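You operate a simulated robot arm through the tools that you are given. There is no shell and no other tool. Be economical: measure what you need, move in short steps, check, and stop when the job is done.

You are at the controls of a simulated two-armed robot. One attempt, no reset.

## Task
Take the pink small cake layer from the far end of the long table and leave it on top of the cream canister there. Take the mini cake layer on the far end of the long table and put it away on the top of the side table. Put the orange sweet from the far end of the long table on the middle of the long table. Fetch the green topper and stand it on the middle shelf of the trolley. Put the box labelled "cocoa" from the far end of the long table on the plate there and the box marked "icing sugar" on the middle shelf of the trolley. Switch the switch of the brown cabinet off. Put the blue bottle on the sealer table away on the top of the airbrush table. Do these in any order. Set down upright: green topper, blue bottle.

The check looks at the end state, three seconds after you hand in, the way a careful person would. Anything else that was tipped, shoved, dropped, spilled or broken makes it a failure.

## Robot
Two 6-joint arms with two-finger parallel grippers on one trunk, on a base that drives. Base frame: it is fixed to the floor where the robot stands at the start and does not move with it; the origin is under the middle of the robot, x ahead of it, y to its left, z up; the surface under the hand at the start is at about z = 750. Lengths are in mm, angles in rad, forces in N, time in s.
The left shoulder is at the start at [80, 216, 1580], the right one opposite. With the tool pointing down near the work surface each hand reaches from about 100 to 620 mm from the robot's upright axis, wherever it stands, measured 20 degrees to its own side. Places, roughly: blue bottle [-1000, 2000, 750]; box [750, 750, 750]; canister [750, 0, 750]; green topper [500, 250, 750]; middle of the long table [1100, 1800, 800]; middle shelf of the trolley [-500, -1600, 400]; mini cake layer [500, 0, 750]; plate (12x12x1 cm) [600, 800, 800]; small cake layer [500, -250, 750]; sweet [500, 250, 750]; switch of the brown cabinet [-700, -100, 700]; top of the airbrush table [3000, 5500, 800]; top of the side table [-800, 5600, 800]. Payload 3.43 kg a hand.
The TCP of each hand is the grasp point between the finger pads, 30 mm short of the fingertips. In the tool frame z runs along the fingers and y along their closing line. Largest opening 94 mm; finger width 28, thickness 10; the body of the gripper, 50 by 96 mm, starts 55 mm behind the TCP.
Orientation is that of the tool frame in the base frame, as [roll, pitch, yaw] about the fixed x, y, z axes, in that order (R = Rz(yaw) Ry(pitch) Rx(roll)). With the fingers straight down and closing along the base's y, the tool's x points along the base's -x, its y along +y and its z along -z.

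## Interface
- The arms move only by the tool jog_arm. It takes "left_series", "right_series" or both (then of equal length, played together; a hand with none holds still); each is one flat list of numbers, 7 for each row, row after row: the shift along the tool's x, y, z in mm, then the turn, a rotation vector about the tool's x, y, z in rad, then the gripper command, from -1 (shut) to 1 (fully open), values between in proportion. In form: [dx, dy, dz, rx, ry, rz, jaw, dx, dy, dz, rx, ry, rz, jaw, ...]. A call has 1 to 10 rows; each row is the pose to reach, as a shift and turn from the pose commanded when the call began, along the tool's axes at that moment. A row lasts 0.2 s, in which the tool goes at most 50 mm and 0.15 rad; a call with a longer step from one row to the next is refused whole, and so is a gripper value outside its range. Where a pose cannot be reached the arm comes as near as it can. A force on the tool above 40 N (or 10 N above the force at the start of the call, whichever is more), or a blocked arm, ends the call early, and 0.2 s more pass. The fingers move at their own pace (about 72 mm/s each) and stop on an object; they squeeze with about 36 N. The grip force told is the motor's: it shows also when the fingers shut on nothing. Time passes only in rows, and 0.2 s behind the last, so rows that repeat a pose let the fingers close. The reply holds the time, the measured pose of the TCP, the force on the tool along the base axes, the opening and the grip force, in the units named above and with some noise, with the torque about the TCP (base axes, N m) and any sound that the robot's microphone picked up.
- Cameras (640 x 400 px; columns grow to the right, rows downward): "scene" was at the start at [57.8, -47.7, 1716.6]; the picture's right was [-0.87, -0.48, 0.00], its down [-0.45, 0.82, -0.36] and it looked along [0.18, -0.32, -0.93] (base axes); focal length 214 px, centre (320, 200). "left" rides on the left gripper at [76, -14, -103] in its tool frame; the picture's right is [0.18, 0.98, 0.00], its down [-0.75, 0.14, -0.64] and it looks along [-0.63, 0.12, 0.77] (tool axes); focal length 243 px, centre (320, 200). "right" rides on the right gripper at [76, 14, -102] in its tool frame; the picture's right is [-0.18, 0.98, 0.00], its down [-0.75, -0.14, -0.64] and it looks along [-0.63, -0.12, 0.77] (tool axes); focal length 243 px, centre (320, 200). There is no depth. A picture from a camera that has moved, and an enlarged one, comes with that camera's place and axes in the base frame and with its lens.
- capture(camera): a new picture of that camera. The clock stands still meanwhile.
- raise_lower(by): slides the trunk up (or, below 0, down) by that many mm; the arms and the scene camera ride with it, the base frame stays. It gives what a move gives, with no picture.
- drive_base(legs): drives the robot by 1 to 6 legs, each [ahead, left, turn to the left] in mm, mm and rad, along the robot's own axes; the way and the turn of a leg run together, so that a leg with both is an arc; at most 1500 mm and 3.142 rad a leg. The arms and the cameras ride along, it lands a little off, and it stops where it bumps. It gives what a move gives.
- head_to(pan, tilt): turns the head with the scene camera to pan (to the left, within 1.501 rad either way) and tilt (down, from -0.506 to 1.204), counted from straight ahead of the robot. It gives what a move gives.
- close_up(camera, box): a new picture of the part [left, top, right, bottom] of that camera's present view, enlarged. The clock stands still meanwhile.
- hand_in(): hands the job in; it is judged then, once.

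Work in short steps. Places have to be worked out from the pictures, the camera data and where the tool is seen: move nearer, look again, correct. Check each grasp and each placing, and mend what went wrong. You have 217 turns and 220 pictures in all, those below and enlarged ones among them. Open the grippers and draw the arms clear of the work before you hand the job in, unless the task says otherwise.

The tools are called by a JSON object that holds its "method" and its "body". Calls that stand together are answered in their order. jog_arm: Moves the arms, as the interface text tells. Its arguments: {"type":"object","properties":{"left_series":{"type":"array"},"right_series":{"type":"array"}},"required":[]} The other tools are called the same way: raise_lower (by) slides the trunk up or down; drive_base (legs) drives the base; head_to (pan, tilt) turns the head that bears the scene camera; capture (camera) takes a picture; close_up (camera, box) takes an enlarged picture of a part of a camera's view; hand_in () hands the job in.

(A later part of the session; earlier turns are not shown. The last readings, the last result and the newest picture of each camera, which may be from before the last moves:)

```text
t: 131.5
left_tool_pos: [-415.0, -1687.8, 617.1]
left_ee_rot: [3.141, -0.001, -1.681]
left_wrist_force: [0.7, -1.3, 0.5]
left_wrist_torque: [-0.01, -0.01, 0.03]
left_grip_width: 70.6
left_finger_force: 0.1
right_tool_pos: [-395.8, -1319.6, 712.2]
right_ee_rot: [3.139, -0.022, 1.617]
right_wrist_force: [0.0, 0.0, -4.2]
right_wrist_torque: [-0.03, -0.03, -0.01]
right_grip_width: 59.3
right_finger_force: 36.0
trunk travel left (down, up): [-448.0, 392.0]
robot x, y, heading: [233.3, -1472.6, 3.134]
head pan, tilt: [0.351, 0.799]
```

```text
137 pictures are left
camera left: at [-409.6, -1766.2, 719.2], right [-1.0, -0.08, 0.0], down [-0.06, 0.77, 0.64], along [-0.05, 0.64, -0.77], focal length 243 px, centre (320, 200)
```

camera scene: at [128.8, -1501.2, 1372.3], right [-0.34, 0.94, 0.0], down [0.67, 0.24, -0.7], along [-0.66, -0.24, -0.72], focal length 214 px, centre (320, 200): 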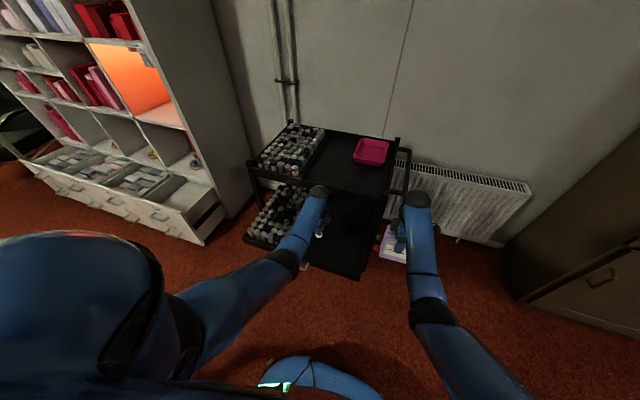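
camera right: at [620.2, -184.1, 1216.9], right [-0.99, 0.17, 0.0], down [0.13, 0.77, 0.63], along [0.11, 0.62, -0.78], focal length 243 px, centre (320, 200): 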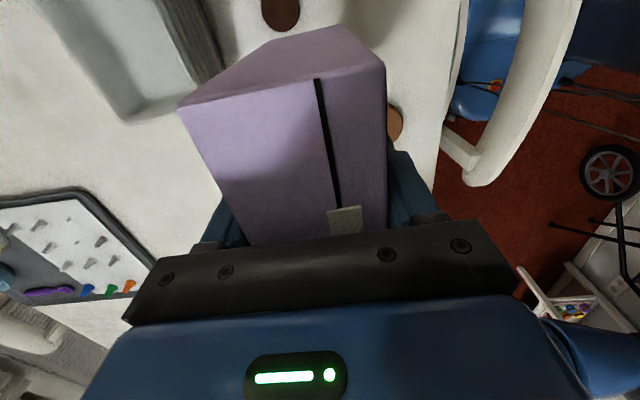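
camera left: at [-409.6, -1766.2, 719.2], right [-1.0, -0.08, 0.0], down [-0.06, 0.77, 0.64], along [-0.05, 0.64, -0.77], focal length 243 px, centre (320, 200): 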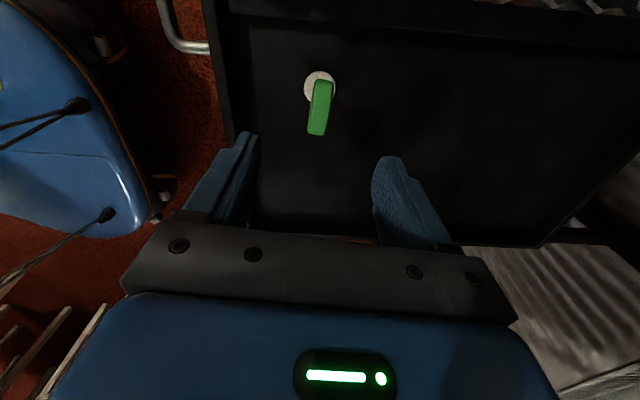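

Topper stands upright. Strafe left 120 and carry the icing box over the tray.

{"method": "drive_base", "body": {"legs": [[0, 120, 0]]}}

{"method": "jog_arm", "body": {"right_series": [-30, -5, 0, 0, 0, 0, -1, -60, -10, 0, 0, 0, 0, -1, -90, -15, 0, 0, 0, 0, -1, -118, -22, 0, 0, 0, 0, -1, -118, -22, 0, 0, 0, 0, -1]}}

{"method": "capture", "body": {"camera": "right"}}

{"method": "capture", "body": {"camera": "scene"}}

```text
t: 132.8
left_tool_pos: [-415.4, -1808.0, 616.5]
left_ee_rot: [3.141, -0.003, -1.68]
left_wrist_force: [0.0, 0.2, -0.4]
left_wrist_torque: [0.01, 0.02, 0.0]
left_grip_width: 70.4
left_finger_force: 0.1
right_tool_pos: [-396.3, -1438.3, 711.4]
right_ee_rot: [-3.141, -0.021, 1.617]
right_wrist_force: [-0.1, 0.4, -3.0]
right_wrist_torque: [-0.02, 0.02, -0.02]
right_grip_width: 59.3
right_finger_force: 36.0
trunk travel left (down, up): [-448.0, 392.0]
robot x, y, heading: [236.2, -1592.1, 3.139]
head pan, tilt: [0.351, 0.799]
```

```text
t: 134.0
left_tool_pos: [-415.0, -1806.5, 617.2]
left_ee_rot: [-3.141, 0.0, -1.68]
left_wrist_force: [0.6, 0.0, 0.4]
left_wrist_torque: [-0.02, -0.02, 0.02]
left_grip_width: 70.5
left_finger_force: 0.0
right_tool_pos: [-411.6, -1555.9, 709.1]
right_ee_rot: [-3.141, -0.02, 1.617]
right_wrist_force: [-0.9, -0.5, -4.0]
right_wrist_torque: [-0.04, 0.02, 0.0]
right_grip_width: 58.9
right_finger_force: 35.7
trunk travel left (down, up): [-448.0, 392.0]
robot x, y, heading: [234.1, -1594.7, 3.135]
head pan, tilt: [0.351, 0.799]
```

```text
136 pictures are left
camera right: at [-402.1, -1481.0, 815.0], right [0.99, -0.14, 0.0], down [-0.11, -0.77, 0.63], along [-0.09, -0.62, -0.78], focal length 243 px, centre (320, 200)
```

right: 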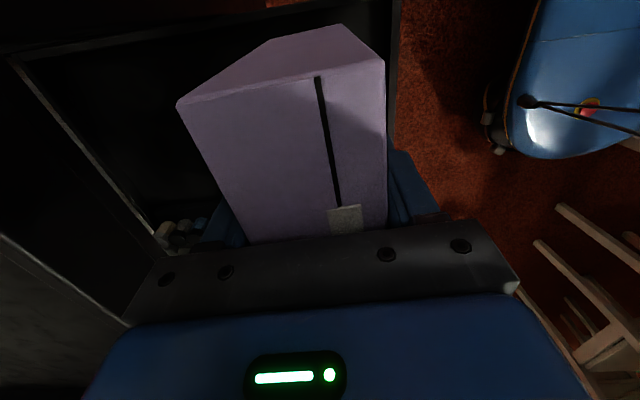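

```text
135 pictures are left
camera scene: at [128.5, -1620.1, 1382.3], right [-0.34, 0.94, 0.0], down [0.67, 0.24, -0.7], along [-0.66, -0.24, -0.72], focal length 214 px, centre (320, 200)
```

scene: 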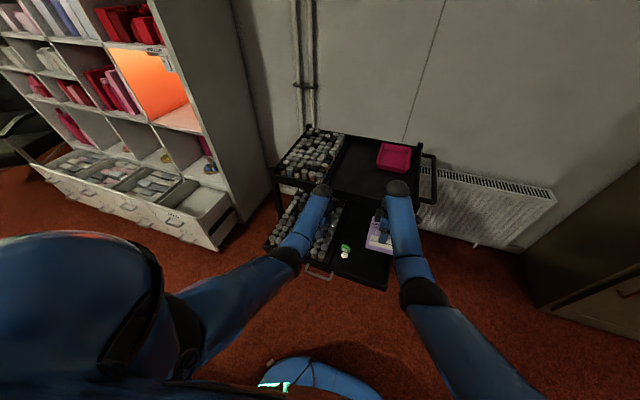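

Lower right by jog 60 while raising left 90, then trunk −92 to approach the shelf.

{"method": "jog_arm", "body": {"right_series": [0, 0, 20, 0, 0, 0, -1, 0, 0, 40, 0, 0, 0, -1, 0, 0, 60, 0, 0, 0, -1, 0, 0, 60, 0, 0, 0, -1], "left_series": [0, 0, -30, 0, 0, 0, 0.5, 0, 0, -60, 0, 0, 0, 0.5, 0, 0, -90, 0, 0, 0, 0.5, 0, 0, -90, 0, 0, 0, 0.5]}}

{"method": "raise_lower", "body": {"by": -92}}

{"method": "close_up", "body": {"camera": "scene", "box": [250, 120, 450, 300]}}

```text
t: 135.0
left_tool_pos: [-414.6, -1807.9, 707.9]
left_ee_rot: [-3.14, -0.004, -1.683]
left_wrist_force: [0.3, 0.4, -0.8]
left_wrist_torque: [0.03, 0.0, 0.01]
left_grip_width: 70.6
left_finger_force: 0.0
right_tool_pos: [-412.4, -1556.0, 648.8]
right_ee_rot: [3.14, -0.02, 1.617]
right_wrist_force: [0.9, 0.1, -3.1]
right_wrist_torque: [-0.03, 0.02, 0.0]
right_grip_width: 59.2
right_finger_force: 36.4
trunk travel left (down, up): [-448.0, 392.0]
robot x, y, heading: [235.6, -1594.4, 3.139]
head pan, tilt: [0.351, 0.799]
```

```text
t: 136.2
left_tool_pos: [-414.8, -1808.0, 615.4]
left_ee_rot: [3.141, -0.002, -1.681]
left_wrist_force: [0.9, 0.0, 0.7]
left_wrist_torque: [0.01, 0.01, -0.01]
left_grip_width: 70.5
left_finger_force: 0.0
right_tool_pos: [-411.8, -1555.4, 557.0]
right_ee_rot: [3.14, -0.021, 1.617]
right_wrist_force: [0.7, 0.0, -3.2]
right_wrist_torque: [-0.03, 0.03, 0.0]
right_grip_width: 59.2
right_finger_force: 35.9
trunk travel left (down, up): [-356.0, 484.0]
robot x, y, heading: [235.9, -1593.1, 3.139]
head pan, tilt: [0.351, 0.799]
```

```text
2.22 times, centred on (350, 210) of scene
camera zoom: at [128.8, -1620.5, 1290.4], right [-0.34, 0.94, 0.0], down [0.67, 0.24, -0.7], along [-0.66, -0.24, -0.72], focal length 477 px, centre (253, 178)
```

zoom: 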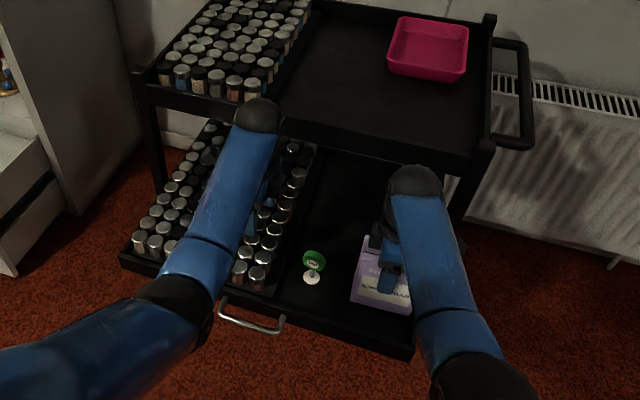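

Good. Touch down the last ~9 mm.

{"method": "jog_arm", "body": {"right_series": [0, 0, 4, 0, 0, 0, -1, 0, 0, 8, 0, 0, 0, -1, 0, 0, 10, 0, 0, 0, -1]}}

```text
t: 137.0
left_tool_pos: [-414.2, -1807.5, 616.3]
left_ee_rot: [3.14, -0.001, -1.682]
left_wrist_force: [-0.6, 0.3, -0.2]
left_wrist_torque: [-0.02, 0.03, 0.01]
left_grip_width: 70.4
left_finger_force: 0.1
right_tool_pos: [-413.8, -1555.3, 549.0]
right_ee_rot: [-3.141, -0.021, 1.616]
right_wrist_force: [1.0, 1.1, 8.2]
right_wrist_torque: [0.74, -0.45, -0.05]
right_grip_width: 58.9
right_finger_force: 36.3
trunk travel left (down, up): [-356.0, 484.0]
robot x, y, heading: [236.1, -1595.7, 3.135]
head pan, tilt: [0.351, 0.799]
```

Contact. Release and raise the hand.

{"method": "jog_arm", "body": {"right_series": [0, 0, -1, 0, 0, 0, -1, 0, 0, -1, 0, 0, 0, 0.5, 0, 0, -1, 0, 0, 0, 1, 0, 0, -1, 0, 0, 0, 1]}}

{"method": "raise_lower", "body": {"by": 150}}

{"method": "capture", "body": {"camera": "right"}}

{"method": "close_up", "body": {"camera": "scene", "box": [250, 140, 450, 320]}}

```text
t: 138.0
left_tool_pos: [-414.9, -1807.3, 616.1]
left_ee_rot: [3.14, -0.002, -1.68]
left_wrist_force: [0.0, 0.3, -0.3]
left_wrist_torque: [0.02, -0.02, 0.0]
left_grip_width: 70.4
left_finger_force: 0.1
right_tool_pos: [-413.8, -1556.5, 547.1]
right_ee_rot: [3.14, -0.021, 1.616]
right_wrist_force: [0.0, -0.5, 0.1]
right_wrist_torque: [0.0, -0.02, 0.01]
right_grip_width: 93.8
right_finger_force: 0.1
trunk travel left (down, up): [-356.0, 484.0]
robot x, y, heading: [234.7, -1593.1, 3.139]
head pan, tilt: [0.351, 0.799]
```

```text
t: 139.8
left_tool_pos: [-414.6, -1807.9, 765.7]
left_ee_rot: [3.141, -0.001, -1.68]
left_wrist_force: [-0.8, -1.1, -0.7]
left_wrist_torque: [0.01, -0.02, 0.02]
left_grip_width: 70.7
left_finger_force: 0.0
right_tool_pos: [-412.2, -1555.6, 697.2]
right_ee_rot: [-3.14, -0.02, 1.616]
right_wrist_force: [0.4, -0.1, 0.1]
right_wrist_torque: [0.0, 0.03, -0.01]
right_grip_width: 93.9
right_finger_force: 0.1
trunk travel left (down, up): [-506.0, 334.0]
robot x, y, heading: [233.6, -1597.5, 3.138]
head pan, tilt: [0.351, 0.799]
```

```text
133 pictures are left
camera right: at [-402.4, -1480.2, 803.7], right [0.99, -0.14, 0.0], down [-0.11, -0.77, 0.63], along [-0.09, -0.62, -0.78], focal length 243 px, centre (320, 200)
```

right: 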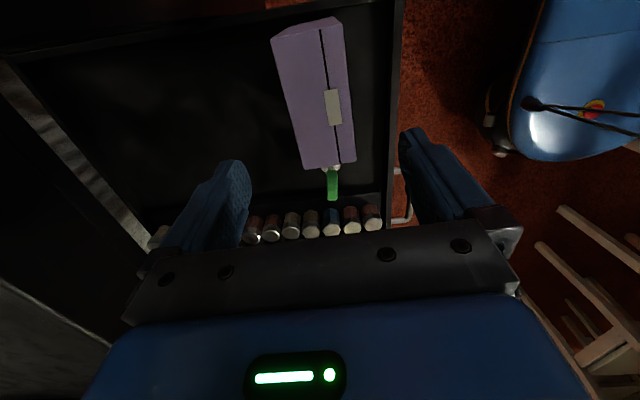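

```text
2.22 times, centred on (350, 230) of scene
camera zoom: at [128.6, -1620.6, 1440.2], right [-0.34, 0.94, 0.0], down [0.67, 0.24, -0.7], along [-0.66, -0.24, -0.72], focal length 477 px, centre (253, 133)
```

zoom: 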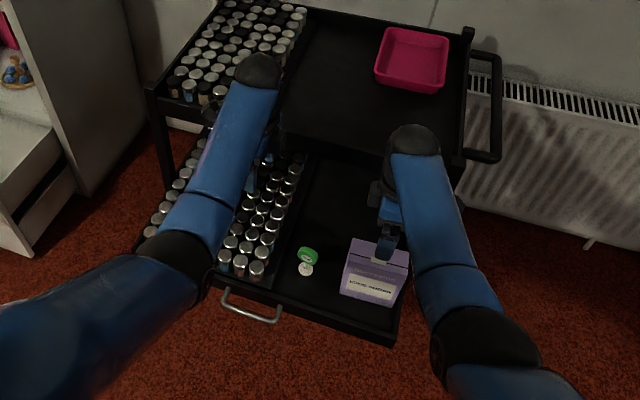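

Both placed well. Raise the trunk and strafe right toward the brown cabinet, then look for the switch.

{"method": "raise_lower", "body": {"by": 230}}

{"method": "drive_base", "body": {"legs": [[-40, -850, 0]]}}

{"method": "head_to", "body": {"pan": -0.6, "tilt": 0.5}}

{"method": "capture", "body": {"camera": "scene"}}

```text
t: 142.2
left_tool_pos: [-415.1, -1807.2, 994.7]
left_ee_rot: [-3.141, -0.002, -1.682]
left_wrist_force: [0.6, 0.2, -0.7]
left_wrist_torque: [-0.02, 0.0, 0.02]
left_grip_width: 70.7
left_finger_force: 0.1
right_tool_pos: [-413.1, -1556.1, 929.0]
right_ee_rot: [3.142, -0.02, 1.618]
right_wrist_force: [-0.1, -0.3, 0.0]
right_wrist_torque: [-0.01, -0.03, -0.03]
right_grip_width: 93.6
right_finger_force: 0.0
trunk travel left (down, up): [-736.0, 104.0]
robot x, y, heading: [234.6, -1595.8, 3.139]
head pan, tilt: [0.351, 0.799]
```

```text
t: 146.8
left_tool_pos: [-386.7, -954.5, 994.3]
left_ee_rot: [3.141, -0.001, -1.712]
left_wrist_force: [0.0, -0.1, 0.3]
left_wrist_torque: [-0.01, -0.02, 0.0]
left_grip_width: 70.4
left_finger_force: 0.0
right_tool_pos: [-375.5, -702.5, 926.7]
right_ee_rot: [3.14, -0.02, 1.584]
right_wrist_force: [-0.1, 0.1, -1.0]
right_wrist_torque: [0.02, -0.01, 0.01]
right_grip_width: 93.9
right_finger_force: 0.1
trunk travel left (down, up): [-736.0, 104.0]
robot x, y, heading: [268.5, -757.1, 3.108]
head pan, tilt: [0.351, 0.799]
stopped in leg 1: the robot was blocked; the commanded pose is now the measured one
```

```text
t: 148.1
left_tool_pos: [-386.9, -953.4, 995.1]
left_ee_rot: [-3.141, -0.003, -1.713]
left_wrist_force: [0.1, -0.3, -0.5]
left_wrist_torque: [0.02, -0.03, 0.02]
left_grip_width: 70.6
left_finger_force: 0.0
right_tool_pos: [-373.8, -700.7, 927.6]
right_ee_rot: [3.141, -0.021, 1.585]
right_wrist_force: [0.7, -0.7, 0.6]
right_wrist_torque: [0.01, 0.01, 0.02]
right_grip_width: 94.0
right_finger_force: 0.0
trunk travel left (down, up): [-736.0, 104.0]
robot x, y, heading: [272.5, -761.8, 3.105]
head pan, tilt: [-0.6, 0.499]
```

```text
131 pictures are left
camera scene: at [168.1, -704.7, 1696.2], right [0.59, 0.8, 0.0], down [0.39, -0.28, -0.88], along [-0.71, 0.52, -0.48], focal length 214 px, centre (320, 200)
```

scene: 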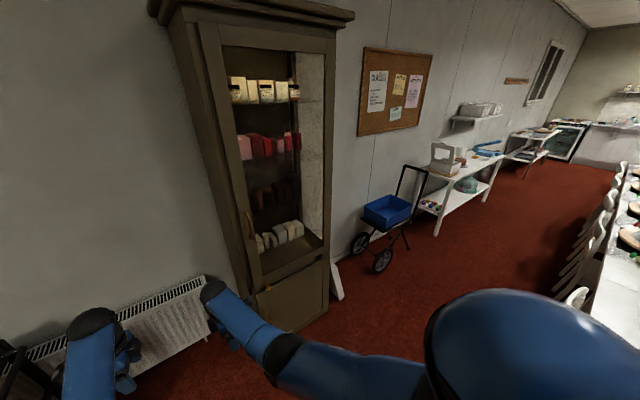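

The base bumped something on its right side. Look right/back to see what.

{"method": "head_to", "body": {"pan": -1.5, "tilt": 0.7}}

{"method": "capture", "body": {"camera": "scene"}}

```text
t: 149.2
left_tool_pos: [-385.8, -953.1, 995.3]
left_ee_rot: [3.14, -0.002, -1.715]
left_wrist_force: [0.2, 0.4, -0.2]
left_wrist_torque: [0.01, -0.02, 0.0]
left_grip_width: 70.5
left_finger_force: 0.0
right_tool_pos: [-374.0, -699.9, 928.5]
right_ee_rot: [-3.14, -0.022, 1.585]
right_wrist_force: [0.4, -0.1, -0.3]
right_wrist_torque: [0.02, 0.01, -0.01]
right_grip_width: 94.2
right_finger_force: 0.0
trunk travel left (down, up): [-736.0, 104.0]
robot x, y, heading: [270.7, -761.5, 3.109]
head pan, tilt: [-1.499, 0.7]
```

```text
130 pictures are left
camera scene: at [238.6, -673.8, 1678.6], right [1.0, 0.04, 0.0], down [0.02, -0.64, -0.77], along [-0.03, 0.76, -0.64], focal length 214 px, centre (320, 200)
```

scene: 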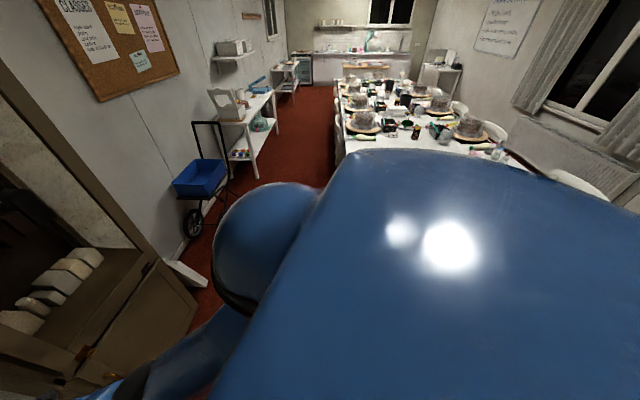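

Turn the head to the cabinet and zoom in around the expected switch position.

{"method": "head_to", "body": {"pan": -0.6, "tilt": 0.5}}

{"method": "close_up", "body": {"camera": "scene", "box": [200, 160, 360, 330]}}

{"method": "close_up", "body": {"camera": "scene", "box": [150, 0, 350, 180]}}

```text
t: 150.4
left_tool_pos: [-384.8, -952.4, 995.7]
left_ee_rot: [3.141, -0.003, -1.715]
left_wrist_force: [0.0, -0.6, 0.3]
left_wrist_torque: [0.02, 0.01, 0.02]
left_grip_width: 70.4
left_finger_force: 0.0
right_tool_pos: [-374.7, -701.6, 927.4]
right_ee_rot: [-3.14, -0.022, 1.584]
right_wrist_force: [-0.3, 0.1, 0.0]
right_wrist_torque: [0.0, 0.0, 0.04]
right_grip_width: 94.1
right_finger_force: 0.0
trunk travel left (down, up): [-736.0, 104.0]
robot x, y, heading: [271.1, -762.6, 3.102]
head pan, tilt: [-0.6, 0.499]
```

```text
2.35 times, centred on (280, 245) of scene
camera zoom: at [168.4, -704.5, 1696.3], right [0.6, 0.8, 0.0], down [0.38, -0.29, -0.88], along [-0.7, 0.52, -0.48], focal length 505 px, centre (414, 94)
```

zoom: 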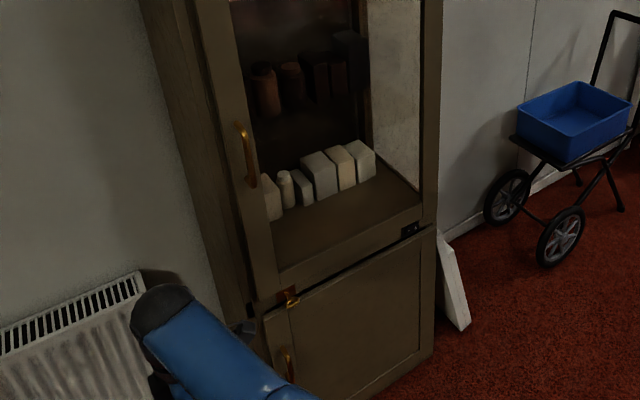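

```text
2.22 times, centred on (250, 90) of scene
camera zoom: at [168.4, -704.5, 1696.3], right [0.6, 0.8, 0.0], down [0.38, -0.29, -0.88], along [-0.7, 0.52, -0.48], focal length 477 px, centre (476, 444)
```

zoom: 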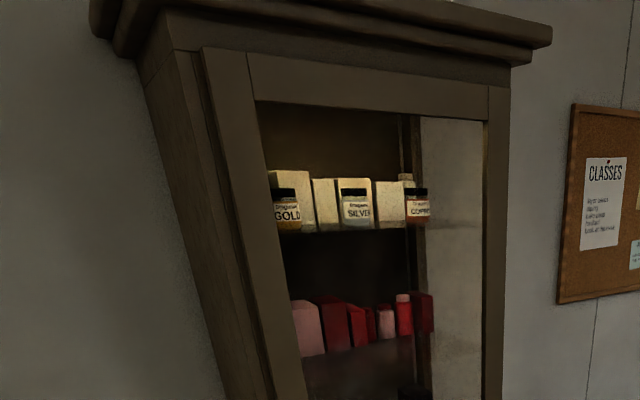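

{"method": "close_up", "body": {"camera": "scene", "box": [302, 248, 334, 268]}}

```text
16.00 times, centred on (318, 258) of scene
camera zoom: at [168.4, -704.5, 1696.3], right [0.6, 0.8, 0.0], down [0.38, -0.29, -0.88], along [-0.7, 0.52, -0.48], focal length 3432 px, centre (352, -728)
```

zoom: 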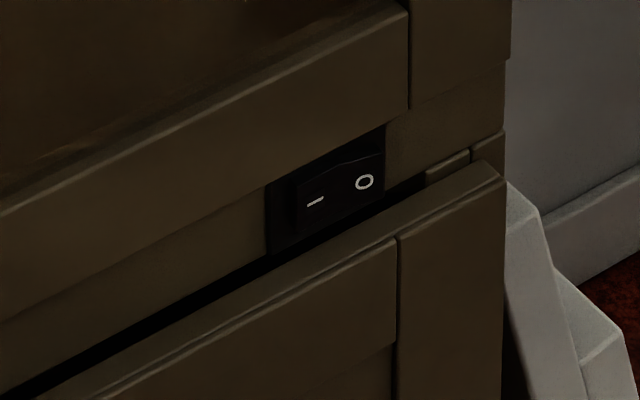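

The rocker switch shows "I" (left) and "O" (right); cabinet light is on. To work near it, first pull both hands in close and rotate them to the neutral yaw.

{"method": "jog_arm", "body": {"right_series": [20, 28, 20, 0, 0, 0.145, -1, 40, 56, 40, 0, 0, 0.29, -1, 60, 84, 60, 0, 0, 0.435, -1, 80, 112, 68, 0, 0, 0.58, -1, 100, 140, 68, 0, 0, 0.725, -1, 120, 168, 68, 0, 0, 0.87, -1, 140, 196, 68, 0, 0, 1.015, -1, 155, 215, 68, 0, 0, 1.16, -1, 155, 215, 68, 0, 0, 1.305, -1, 155, 215, 68, 0, 0, 1.45, -1], "left_series": [-4, -25, 30, 0, 0, -0.145, 1, -8, -50, 60, 0, 0, -0.29, 1, -12, -75, 90, 0, 0, -0.435, 1, -16, -100, 120, 0, 0, -0.58, 1, -20, -130, 135, 0, 0, -0.725, 1, -24, -160, 135, 0, 0, -0.87, 1, -28, -190, 135, 0, 0, -1.015, 1, -30, -213, 135, 0, 0, -1.16, 1, -30, -213, 135, 0, 0, -1.305, 1, -30, -213, 135, 0, 0, -1.45, 1]}}

```text
t: 152.7
left_tool_pos: [-169.1, -953.7, 859.9]
left_ee_rot: [3.141, -0.001, -0.259]
left_wrist_force: [0.7, -0.2, 0.5]
left_wrist_torque: [-0.02, 0.04, 0.0]
left_grip_width: 94.0
left_finger_force: 0.0
right_tool_pos: [-161.5, -541.2, 862.9]
right_ee_rot: [-3.121, -0.004, 0.13]
right_wrist_force: [-0.1, 0.4, 0.3]
right_wrist_torque: [0.01, 0.01, 0.02]
right_grip_width: 0.0
right_finger_force: 32.9
trunk travel left (down, up): [-736.0, 104.0]
robot x, y, heading: [271.9, -763.1, 3.105]
head pan, tilt: [-0.6, 0.499]
```

Compact now. Drive forward (−x) 310 away from the obstacle, then strafe right 445 to face the switch.

{"method": "drive_base", "body": {"legs": [[310, 0, 0.035], [0, -445, 0]]}}

{"method": "head_to", "body": {"pan": -0.4, "tilt": 0.9}}

{"method": "capture", "body": {"camera": "scene"}}

{"method": "capture", "body": {"camera": "right"}}

```text
t: 157.1
left_tool_pos: [-471.1, -507.9, 859.5]
left_ee_rot: [3.141, 0.003, -0.234]
left_wrist_force: [1.2, -1.1, 0.3]
left_wrist_torque: [0.01, 0.03, -0.02]
left_grip_width: 93.8
left_finger_force: 0.0
right_tool_pos: [-473.3, -98.0, 863.9]
right_ee_rot: [-3.12, -0.005, 0.163]
right_wrist_force: [0.1, -0.7, 0.5]
right_wrist_torque: [0.0, 0.01, -0.04]
right_grip_width: 0.2
right_finger_force: 32.7
trunk travel left (down, up): [-736.0, 104.0]
robot x, y, heading: [-35.7, -301.4, 3.131]
head pan, tilt: [-0.6, 0.499]
```

```text
t: 157.9
left_tool_pos: [-472.5, -507.5, 859.9]
left_ee_rot: [3.14, 0.0, -0.234]
left_wrist_force: [-0.3, 0.1, 0.7]
left_wrist_torque: [-0.02, -0.04, -0.02]
left_grip_width: 94.1
left_finger_force: 0.1
right_tool_pos: [-475.1, -96.7, 862.6]
right_ee_rot: [-3.124, -0.003, 0.164]
right_wrist_force: [0.5, 0.5, -0.1]
right_wrist_torque: [0.0, 0.02, 0.0]
right_grip_width: 0.0
right_finger_force: 33.2
trunk travel left (down, up): [-736.0, 104.0]
robot x, y, heading: [-32.5, -299.2, 3.134]
head pan, tilt: [-0.4, 0.901]
```

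```text
126 pictures are left
camera scene: at [-134.9, -270.1, 1662.5], right [0.4, 0.92, 0.0], down [0.72, -0.31, -0.62], along [-0.57, 0.25, -0.78], focal length 214 px, centre (320, 200)
```

scene: 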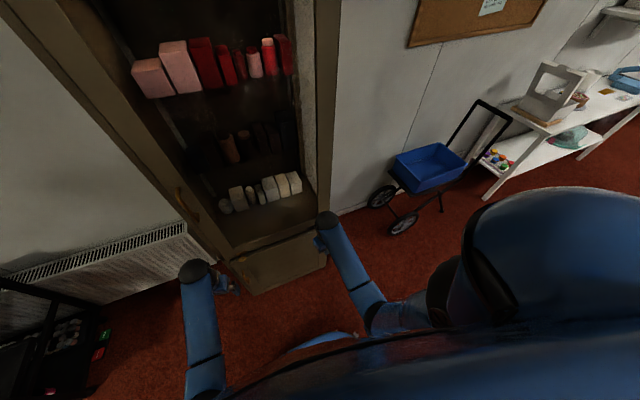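

```text
125 pictures are left
camera right: at [-396.9, -99.1, 967.1], right [-0.02, -1.0, -0.02], down [-0.77, 0.0, 0.64], along [-0.64, 0.03, -0.77], focal length 243 px, centre (320, 200)
```

right: 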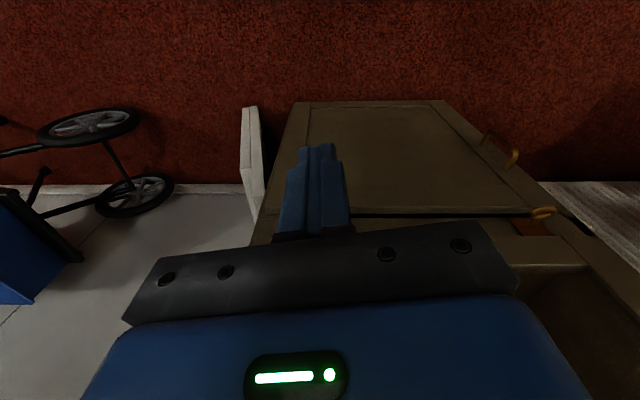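

Shift the right hand sideways and up so its camera can see the switch.

{"method": "jog_arm", "body": {"right_series": [0, -30, -20, 0, 0, 0, -1, 0, -60, -40, 0, 0, 0, -1, 0, -90, -60, 0, 0, 0, -1, 0, -90, -60, 0, 0, 0, -1]}}

{"method": "capture", "body": {"camera": "right"}}

```text
t: 158.9
left_tool_pos: [-470.3, -507.5, 859.8]
left_ee_rot: [3.139, 0.002, -0.233]
left_wrist_force: [0.3, -0.2, 0.1]
left_wrist_torque: [0.03, 0.0, 0.03]
left_grip_width: 94.1
left_finger_force: 0.1
right_tool_pos: [-489.2, -10.4, 924.7]
right_ee_rot: [-3.119, -0.002, 0.166]
right_wrist_force: [-0.4, 0.6, 0.1]
right_wrist_torque: [0.02, 0.04, 0.0]
right_grip_width: 0.0
right_finger_force: 33.0
trunk travel left (down, up): [-736.0, 104.0]
robot x, y, heading: [-35.1, -303.8, 3.136]
head pan, tilt: [-0.4, 0.901]
```

```text
124 pictures are left
camera right: at [-412.3, -13.9, 1029.6], right [-0.02, -1.0, -0.02], down [-0.77, 0.0, 0.64], along [-0.64, 0.03, -0.77], focal length 243 px, centre (320, 200)
```

right: 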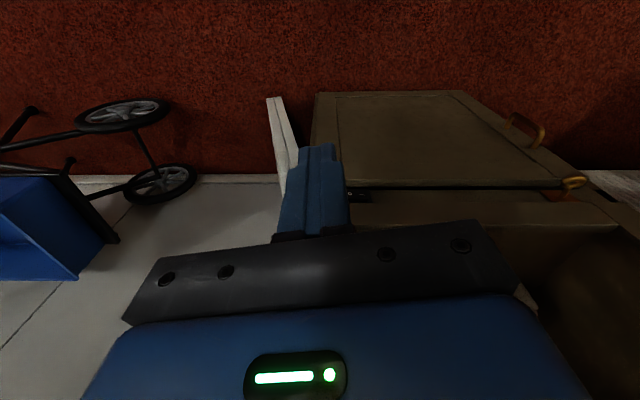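

{"method": "close_up", "body": {"camera": "right", "box": [320, 170, 400, 220]}}

```text
8.00 times, centred on (360, 195) of right
camera zoom: at [-412.3, -13.9, 1029.6], right [-0.02, -1.0, -0.02], down [-0.77, 0.0, 0.64], along [-0.64, 0.03, -0.77], focal length 1941 px, centre (0, 240)
```

zoom: 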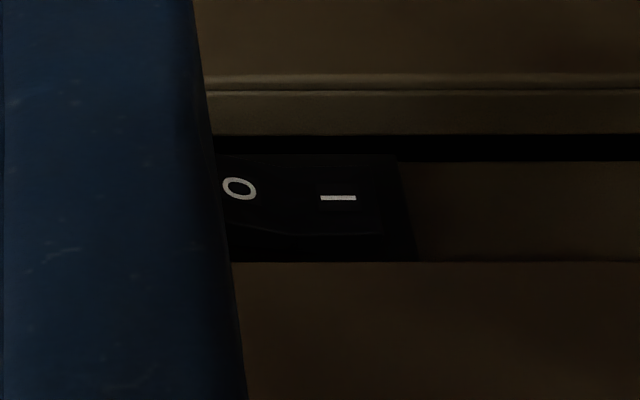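

O mark ≈ (−698,−57,669), I mark ≈ (−699,−80,669). Straighten yaw, then pitch the closed right fingers up to point forward (−x).

{"method": "jog_arm", "body": {"right_series": [0, 0, 0, 0, 0, 0.1, -1, 0, 0, 0, 0, 0, 0.166, -1]}}

{"method": "jog_arm", "body": {"right_series": [-29, 0, -13.4, 0, -0.15, 0, -1, -55.7, 0, -31.2, 0, -0.3, 0, -1, -79.5, 0, -52.6, 0, -0.45, 0, -1, -99.8, 0, -77.3, 0, -0.6, 0, -1, -116, 0, -104.8, 0, -0.75, 0, -1, -128, 0, -134.4, 0, -0.9, 0, -1, -135.7, 0, -165.5, 0, -1.05, 0, -1, -138.6, 0, -197.5, 0, -1.2, 0, -1, -136.5, 0, -229.4, 0, -1.35, 0, -1, -129.8, 0, -260.7, 0, -1.5, 0, -1]}}

```text
t: 159.6
left_tool_pos: [-472.3, -507.2, 860.2]
left_ee_rot: [3.141, 0.001, -0.233]
left_wrist_force: [1.0, 1.1, -0.8]
left_wrist_torque: [-0.03, 0.0, 0.02]
left_grip_width: 94.0
left_finger_force: 0.0
right_tool_pos: [-489.3, -9.8, 925.3]
right_ee_rot: [-3.119, 0.002, -0.004]
right_wrist_force: [0.2, -0.3, 0.7]
right_wrist_torque: [0.0, -0.02, 0.0]
right_grip_width: 0.0
right_finger_force: 33.2
trunk travel left (down, up): [-736.0, 104.0]
robot x, y, heading: [-40.6, -304.0, 3.135]
head pan, tilt: [-0.4, 0.901]
```

```text
t: 161.8
left_tool_pos: [-469.9, -507.6, 860.8]
left_ee_rot: [3.14, 0.002, -0.233]
left_wrist_force: [-0.1, -1.3, 0.7]
left_wrist_torque: [-0.01, -0.01, 0.03]
left_grip_width: 93.8
left_finger_force: 0.1
right_tool_pos: [-616.1, -14.6, 1185.3]
right_ee_rot: [-2.841, 1.499, 0.295]
right_wrist_force: [0.6, 0.3, 0.5]
right_wrist_torque: [0.01, -0.03, -0.02]
right_grip_width: 0.0
right_finger_force: 33.2
trunk travel left (down, up): [-736.0, 104.0]
robot x, y, heading: [-34.1, -297.5, 3.132]
head pan, tilt: [-0.4, 0.901]
```

Now finish the pitch and roll the tool 90° so the closed fingers are thin vertically.

{"method": "jog_arm", "body": {"right_series": [0, 0, 0, 0, -0.071, 0, -1]}}

{"method": "jog_arm", "body": {"right_series": [0, 0, 0, 0, 0, -0.145, -1, 0, 0, 0, 0, 0, -0.29, -1, 0, 0, 0, 0, 0, -0.435, -1, 0, 0, 0, 0, 0, -0.58, -1, 0, 0, 0, 0, 0, -0.725, -1, 0, 0, 0, 0, 0, -0.87, -1, 0, 0, 0, 0, 0, -1.015, -1, 0, 0, 0, 0, 0, -1.16, -1, 0, 0, 0, 0, 0, -1.305, -1, 0, 0, 0, 0, 0, -1.45, -1]}}

{"method": "raise_lower", "body": {"by": -440}}

{"method": "capture", "body": {"camera": "right"}}

```text
t: 162.2
left_tool_pos: [-470.2, -507.2, 860.1]
left_ee_rot: [3.14, 0.002, -0.235]
left_wrist_force: [-0.3, -0.7, 0.2]
left_wrist_torque: [0.02, -0.01, -0.02]
left_grip_width: 94.1
left_finger_force: 0.1
right_tool_pos: [-617.5, -13.1, 1184.9]
right_ee_rot: [-1.454, 1.551, 1.686]
right_wrist_force: [-0.6, -0.4, -1.0]
right_wrist_torque: [0.01, 0.04, -0.02]
right_grip_width: 0.0
right_finger_force: 32.9
trunk travel left (down, up): [-736.0, 104.0]
robot x, y, heading: [-35.4, -303.2, 3.132]
head pan, tilt: [-0.4, 0.901]
```

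```text
t: 164.3
left_tool_pos: [-470.8, -508.1, 860.1]
left_ee_rot: [3.138, 0.002, -0.234]
left_wrist_force: [-0.1, 0.4, -0.1]
left_wrist_torque: [-0.02, 0.0, -0.04]
left_grip_width: 94.1
left_finger_force: 0.0
right_tool_pos: [-619.4, -13.6, 1185.6]
right_ee_rot: [-1.569, 0.098, 1.568]
right_wrist_force: [0.0, 0.1, 1.1]
right_wrist_torque: [0.01, -0.03, -0.01]
right_grip_width: 0.0
right_finger_force: 33.1
trunk travel left (down, up): [-736.0, 104.0]
robot x, y, heading: [-36.9, -301.2, 3.131]
head pan, tilt: [-0.4, 0.901]
```

```text
refused: -440 is not a number from -400 to 400
```

```text
122 pictures are left
camera right: at [-516.4, 61.2, 1165.0], right [0.0, -0.28, -0.96], down [0.64, -0.74, 0.21], along [-0.77, -0.61, 0.18], focal length 243 px, centre (320, 200)
```

right: 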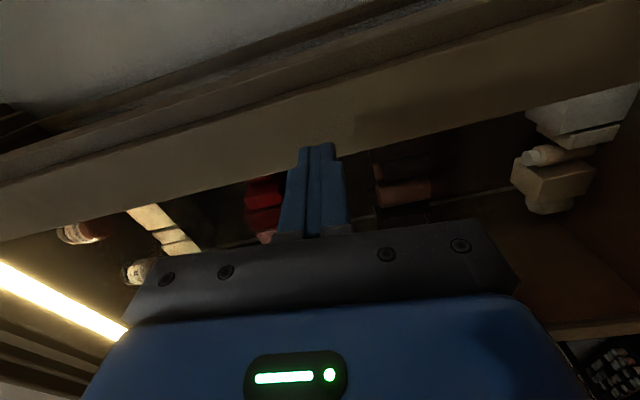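

Light strip is on. Shift to y≈−50 and lower the trunk in two steps.

{"method": "jog_arm", "body": {"right_series": [-18, 0, 0, 0, 0, -0.05, -1, -36, 0, 0, 0, 0, -0.1, -1, -36, 0, 0, 0, 0, -0.1, -1]}}

{"method": "raise_lower", "body": {"by": -400}}

{"method": "capture", "body": {"camera": "right"}}

{"method": "capture", "body": {"camera": "scene"}}

```text
t: 165.2
left_tool_pos: [-471.1, -508.4, 859.8]
left_ee_rot: [3.139, -0.001, -0.235]
left_wrist_force: [0.3, -0.5, -0.6]
left_wrist_torque: [-0.01, -0.01, -0.01]
left_grip_width: 93.8
left_finger_force: 0.0
right_tool_pos: [-619.0, -48.1, 1187.8]
right_ee_rot: [-1.567, 0.002, 1.569]
right_wrist_force: [0.7, -0.1, 0.8]
right_wrist_torque: [0.0, 0.01, 0.01]
right_grip_width: 0.0
right_finger_force: 32.7
trunk travel left (down, up): [-736.0, 104.0]
robot x, y, heading: [-34.7, -307.2, 3.128]
head pan, tilt: [-0.4, 0.901]
```

```text
t: 169.0
left_tool_pos: [-471.5, -507.4, 460.8]
left_ee_rot: [3.139, 0.001, -0.233]
left_wrist_force: [0.6, -0.2, 0.1]
left_wrist_torque: [-0.02, -0.01, 0.0]
left_grip_width: 94.0
left_finger_force: 0.0
right_tool_pos: [-619.0, -48.5, 788.0]
right_ee_rot: [-1.569, 0.001, 1.568]
right_wrist_force: [-0.1, 0.3, 0.5]
right_wrist_torque: [-0.02, 0.01, -0.01]
right_grip_width: 0.0
right_finger_force: 33.0
trunk travel left (down, up): [-336.0, 504.0]
robot x, y, heading: [-34.2, -303.4, 3.131]
head pan, tilt: [-0.4, 0.901]
```

```text
121 pictures are left
camera right: at [-516.8, 28.6, 776.0], right [0.0, -0.18, -0.98], down [0.64, -0.76, 0.14], along [-0.77, -0.63, 0.12], focal length 243 px, centre (320, 200)
```

right: 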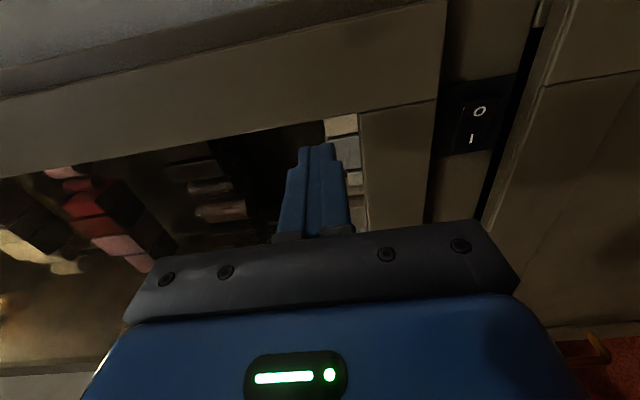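

```text
120 pictures are left
camera scene: at [-134.7, -270.9, 1262.5], right [0.4, 0.92, 0.0], down [0.72, -0.31, -0.62], along [-0.57, 0.25, -0.78], focal length 214 px, centre (320, 200)
```

scene: 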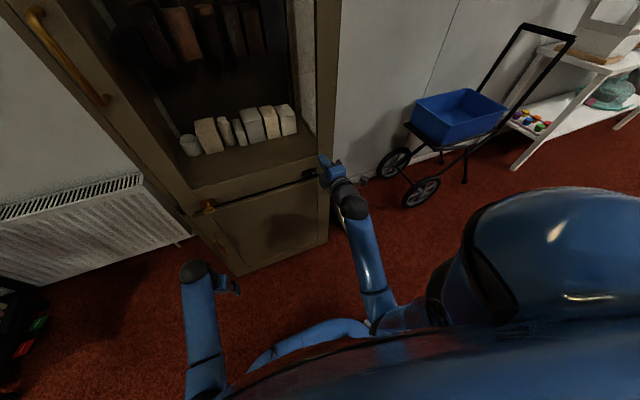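

Switch is clearly visible to the right camera. Zoom.

{"method": "close_up", "body": {"camera": "right", "box": [435, 75, 531, 165]}}

```text
4.44 times, centred on (483, 120) of right
camera zoom: at [-516.8, 28.6, 776.0], right [0.0, -0.18, -0.98], down [0.64, -0.76, 0.14], along [-0.77, -0.63, 0.12], focal length 1078 px, centre (-404, 556)
```

zoom: 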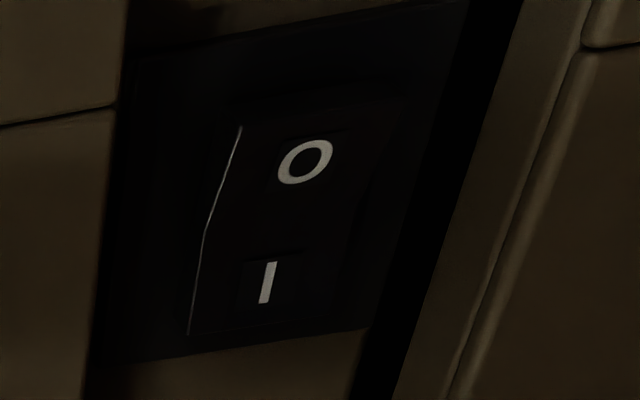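

O at (−698,−57,672); panel is 59 mm tall. Lower 116, align y to −57, then check.

{"method": "raise_lower", "body": {"by": -116}}

{"method": "jog_arm", "body": {"right_series": [-8, 0, 10, 0, 0, 0, -1, -8, 0, 20, 0, 0, 0, -1, -8, 0, 20, 0, 0, 0, -1]}}

{"method": "capture", "body": {"camera": "right"}}

```text
t: 170.4
left_tool_pos: [-470.9, -506.1, 344.1]
left_ee_rot: [3.14, 0.001, -0.235]
left_wrist_force: [-0.8, -0.2, -0.3]
left_wrist_torque: [0.0, 0.01, 0.01]
left_grip_width: 93.8
left_finger_force: 0.1
right_tool_pos: [-620.2, -49.1, 672.8]
right_ee_rot: [-1.569, 0.0, 1.57]
right_wrist_force: [0.4, -0.7, -0.8]
right_wrist_torque: [0.0, 0.02, -0.02]
right_grip_width: 0.0
right_finger_force: 32.8
trunk travel left (down, up): [-220.0, 620.0]
robot x, y, heading: [-35.1, -302.2, 3.134]
head pan, tilt: [-0.4, 0.901]
```

```text
t: 171.2
left_tool_pos: [-471.9, -506.9, 344.2]
left_ee_rot: [3.141, 0.001, -0.235]
left_wrist_force: [0.1, -1.0, 0.4]
left_wrist_torque: [0.0, 0.0, 0.0]
left_grip_width: 93.8
left_finger_force: 0.1
right_tool_pos: [-638.7, -56.3, 671.5]
right_ee_rot: [-1.57, 0.001, 1.568]
right_wrist_force: [-0.7, -0.6, 0.7]
right_wrist_torque: [0.02, -0.03, 0.05]
right_grip_width: 0.1
right_finger_force: 32.7
trunk travel left (down, up): [-220.0, 620.0]
robot x, y, heading: [-39.9, -302.4, 3.131]
head pan, tilt: [-0.4, 0.901]
```

```text
118 pictures are left
camera right: at [-537.4, 20.7, 660.4], right [0.0, -0.18, -0.98], down [0.64, -0.76, 0.14], along [-0.77, -0.63, 0.12], focal length 243 px, centre (320, 200)
```

right: 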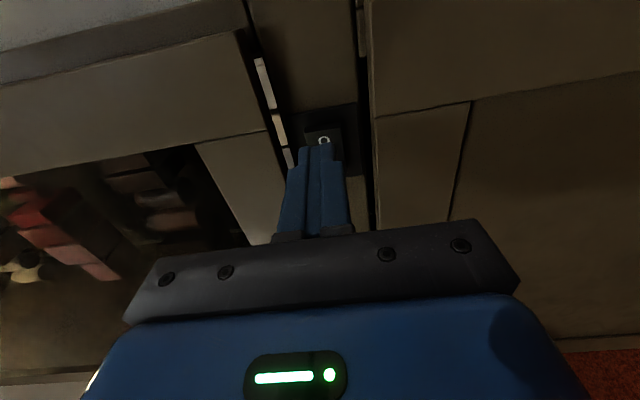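

Fingertip is aligned with the O half. Press forward slowly.

{"method": "jog_arm", "body": {"right_series": [0, 0, 10, 0, 0, 0, -1, 0, 0, 18, 0, 0, 0, -1, 0, 0, 24, 0, 0, 0, -1, 0, 0, 30, 0, 0, 0, -1, 0, 0, 35, 0, 0, 0, -1, 0, 0, 38, 0, 0, 0, -1]}}

{"method": "close_up", "body": {"camera": "right", "box": [270, 90, 390, 190]}}

{"method": "capture", "body": {"camera": "scene"}}

```text
t: 172.4
left_tool_pos: [-469.1, -507.0, 344.3]
left_ee_rot: [3.14, 0.003, -0.237]
left_wrist_force: [0.5, 0.1, -0.3]
left_wrist_torque: [0.0, -0.02, 0.01]
left_grip_width: 93.9
left_finger_force: 0.1
right_tool_pos: [-667.7, -54.9, 673.1]
right_ee_rot: [-1.572, 0.002, 1.568]
right_wrist_force: [17.8, -1.5, 2.3]
right_wrist_torque: [-0.17, 0.09, 0.28]
right_grip_width: 0.0
right_finger_force: 33.2
trunk travel left (down, up): [-220.0, 620.0]
robot x, y, heading: [-33.0, -304.6, 3.129]
head pan, tilt: [-0.4, 0.901]
stopped in row 5 (right hand): the force on the tool passed its limit at 49 N (the readings are from after the stop); the commanded pose is now the measured one
```

```text
4.00 times, centred on (330, 140) of right
camera zoom: at [-564.3, 20.9, 660.4], right [0.0, -0.19, -0.98], down [0.64, -0.76, 0.14], along [-0.77, -0.63, 0.12], focal length 970 px, centre (280, 440)
```

zoom: 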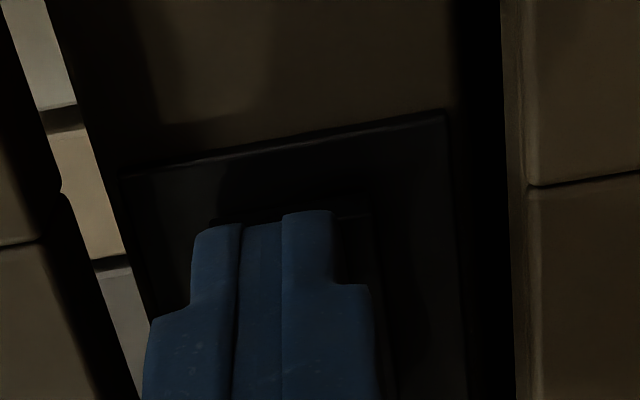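

```text
116 pictures are left
camera scene: at [-130.9, -271.3, 1146.7], right [0.4, 0.92, 0.0], down [0.72, -0.31, -0.62], along [-0.57, 0.25, -0.78], focal length 214 px, centre (320, 200)
```

scene: 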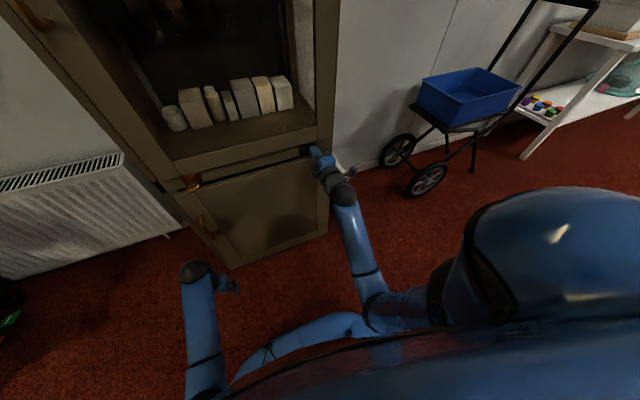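

Pressed with ~49 N. Retreat and raise to see the switch and light.

{"method": "jog_arm", "body": {"right_series": [0, 0, -20, 0, 0, 0, -1, 0, 0, -45, 0, 0, 0, -1, 0, 0, -45, 0, 0, 0, -1]}}

{"method": "raise_lower", "body": {"by": 116}}

{"method": "close_up", "body": {"camera": "right", "box": [400, 50, 530, 180]}}

{"method": "capture", "body": {"camera": "right"}}

```text
t: 173.2
left_tool_pos: [-470.1, -507.6, 343.9]
left_ee_rot: [3.14, 0.0, -0.237]
left_wrist_force: [0.0, 0.1, -1.2]
left_wrist_torque: [-0.01, 0.01, -0.02]
left_grip_width: 94.3
left_finger_force: 0.0
right_tool_pos: [-625.2, -55.6, 671.3]
right_ee_rot: [-1.575, 0.0, 1.567]
right_wrist_force: [-0.4, -0.7, 0.2]
right_wrist_torque: [0.02, -0.01, -0.01]
right_grip_width: 0.0
right_finger_force: 33.3
trunk travel left (down, up): [-220.0, 620.0]
robot x, y, heading: [-35.8, -301.6, 3.132]
head pan, tilt: [-0.4, 0.901]
```

```text
t: 174.7
left_tool_pos: [-471.8, -506.6, 459.2]
left_ee_rot: [3.141, 0.0, -0.236]
left_wrist_force: [-0.3, 0.4, -1.1]
left_wrist_torque: [-0.02, 0.0, 0.03]
left_grip_width: 94.0
left_finger_force: 0.0
right_tool_pos: [-624.7, -56.8, 787.9]
right_ee_rot: [-1.577, 0.002, 1.568]
right_wrist_force: [-0.6, -0.4, 0.5]
right_wrist_torque: [0.0, 0.0, 0.02]
right_grip_width: 0.0
right_finger_force: 32.6
trunk travel left (down, up): [-336.0, 504.0]
robot x, y, heading: [-35.4, -302.1, 3.134]
head pan, tilt: [-0.4, 0.901]
```

```text
3.08 times, centred on (465, 115) of right
camera zoom: at [-522.0, 20.2, 775.2], right [0.0, -0.18, -0.98], down [0.64, -0.76, 0.14], along [-0.77, -0.63, 0.12], focal length 746 px, centre (-126, 462)
```

zoom: 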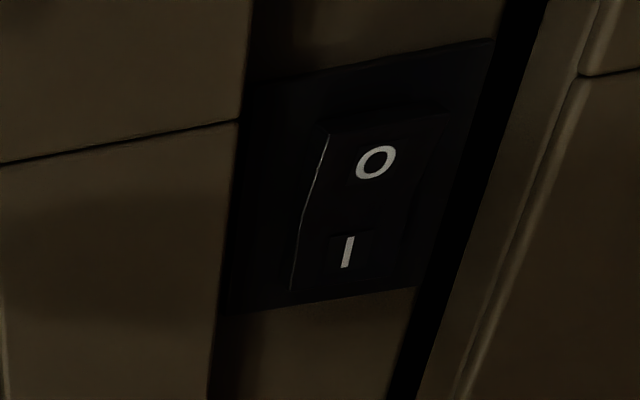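

```text
114 pictures are left
camera right: at [-522.0, 20.2, 775.2], right [0.0, -0.18, -0.98], down [0.64, -0.76, 0.14], along [-0.77, -0.63, 0.12], focal length 243 px, centre (320, 200)
```

right: 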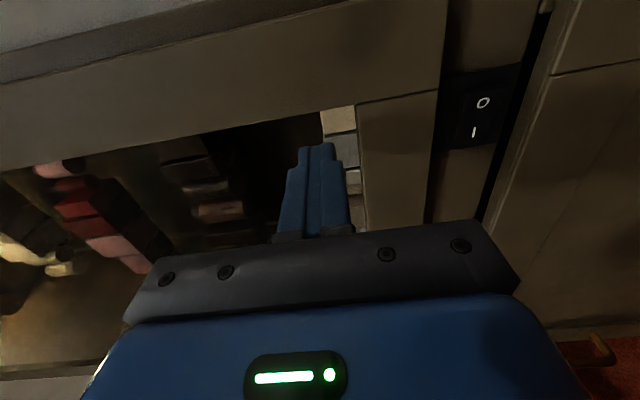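

Rocker unchanged: the O end still protrudes, and my wide fingertip probably hit the bezel. Retry with the tool yawed/pitched so only a corner of the fingertips presses inside the rocker.

{"method": "raise_lower", "body": {"by": -115}}

{"method": "jog_arm", "body": {"right_series": [0, 0, 0, -0.075, -0.1, 0, -1, 0, 0, 0, -0.15, -0.2, 0, -1, 1, 0, 5, -0.225, -0.3, 0, -1, 2, 0, 15, -0.3, -0.4, 0, -1, 2, 0, 22, -0.3, -0.4, 0, -1, 2, 0, 28, -0.3, -0.4, 0, -1]}}

{"method": "capture", "body": {"camera": "right"}}

{"method": "close_up", "body": {"camera": "right", "box": [270, 90, 390, 190]}}

```text
t: 176.2
left_tool_pos: [-470.5, -506.9, 345.5]
left_ee_rot: [3.14, 0.001, -0.235]
left_wrist_force: [-0.2, -0.2, 0.0]
left_wrist_torque: [0.01, 0.0, -0.03]
left_grip_width: 94.4
left_finger_force: 0.1
right_tool_pos: [-624.8, -56.6, 672.5]
right_ee_rot: [-1.574, 0.001, 1.566]
right_wrist_force: [0.6, 0.4, -0.5]
right_wrist_torque: [0.0, 0.03, 0.01]
right_grip_width: 0.0
right_finger_force: 32.8
trunk travel left (down, up): [-221.0, 619.0]
robot x, y, heading: [-35.0, -298.0, 3.13]
head pan, tilt: [-0.4, 0.901]
```

```text
t: 177.6
left_tool_pos: [-470.6, -506.8, 344.4]
left_ee_rot: [3.14, 0.002, -0.234]
left_wrist_force: [0.5, 0.3, 1.2]
left_wrist_torque: [0.02, -0.01, -0.03]
left_grip_width: 93.9
left_finger_force: 0.1
right_tool_pos: [-653.2, -54.9, 671.7]
right_ee_rot: [-1.868, 0.061, 1.962]
right_wrist_force: [0.6, 0.0, 0.2]
right_wrist_torque: [0.03, 0.03, 0.03]
right_grip_width: 0.0
right_finger_force: 32.9
trunk travel left (down, up): [-221.0, 619.0]
robot x, y, heading: [-33.5, -305.9, 3.13]
head pan, tilt: [-0.4, 0.901]
```

```text
113 pictures are left
camera right: at [-588.1, 56.8, 685.1], right [0.36, -0.11, -0.93], down [0.81, -0.46, 0.37], along [-0.47, -0.88, -0.07], focal length 243 px, centre (320, 200)
```

right: 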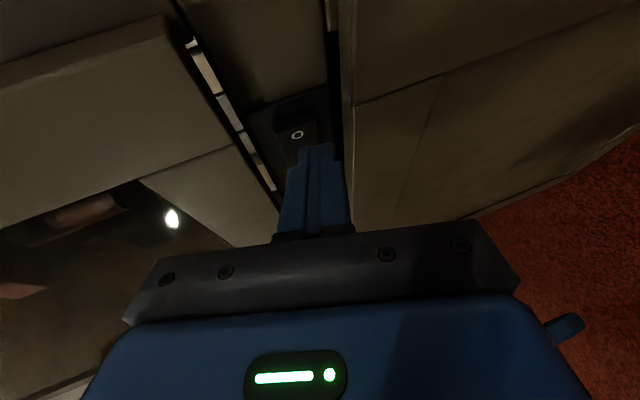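

```text
4.00 times, centred on (330, 140) of right
camera zoom: at [-588.1, 56.8, 685.1], right [0.36, -0.11, -0.93], down [0.81, -0.46, 0.37], along [-0.47, -0.88, -0.07], focal length 970 px, centre (280, 440)
```

zoom: 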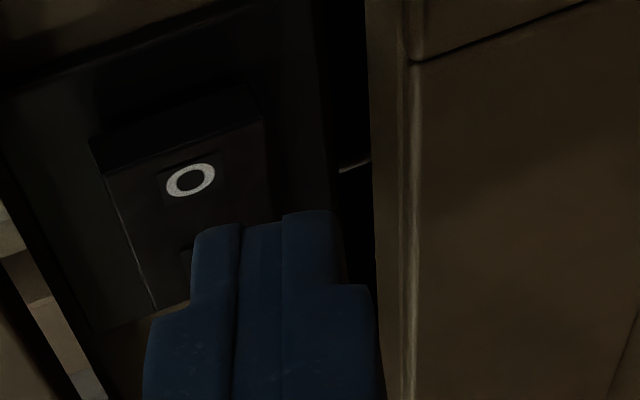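

The corner of the fingertips is lined up with the protruding O end. Push straight along −x.

{"method": "jog_arm", "body": {"right_series": [2.3, -1.8, 5.3, 0, 0, 0, -1, 4.2, -3.2, 9.6, 0, 0, 0, -1, 5.7, -4.4, 13.2, 0, 0, 0, -1, 7.2, -5.6, 16.7, 0, 0, 0, -1, 8.8, -6.7, 20.2, 0, 0, 0, -1, 10.3, -7.9, 23.7, 0, 0, 0, -1]}}

{"method": "close_up", "body": {"camera": "right", "box": [270, 90, 390, 190]}}

```text
t: 178.6
left_tool_pos: [-467.7, -505.8, 345.7]
left_ee_rot: [3.14, 0.003, -0.24]
left_wrist_force: [0.1, 0.8, -0.1]
left_wrist_torque: [0.0, 0.0, -0.02]
left_grip_width: 93.8
left_finger_force: 0.0
right_tool_pos: [-664.2, -54.6, 671.1]
right_ee_rot: [-1.869, 0.062, 1.964]
right_wrist_force: [16.2, -0.2, 4.9]
right_wrist_torque: [0.03, 0.17, 0.03]
right_grip_width: 0.2
right_finger_force: 32.6
trunk travel left (down, up): [-221.0, 619.0]
robot x, y, heading: [-33.7, -304.1, 3.127]
head pan, tilt: [-0.4, 0.901]
heard: click
stopped in row 4 (right hand): the force on the tool passed its limit at 46 N (the readings are from after the stop); the commanded pose is now the measured one
```

```text
4.00 times, centred on (330, 140) of right
camera zoom: at [-600.2, 56.7, 685.3], right [0.36, -0.11, -0.93], down [0.81, -0.46, 0.37], along [-0.47, -0.88, -0.07], focal length 970 px, centre (280, 440)
```

zoom: 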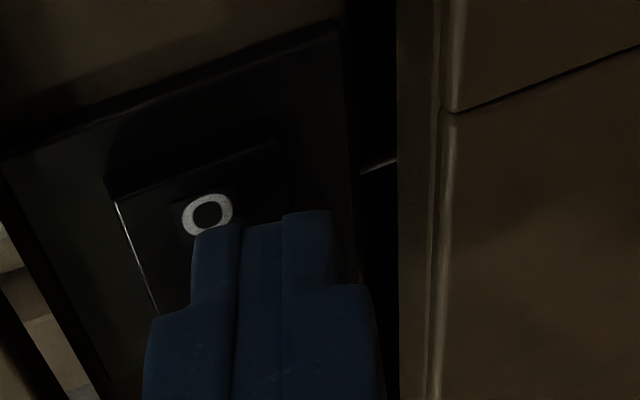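

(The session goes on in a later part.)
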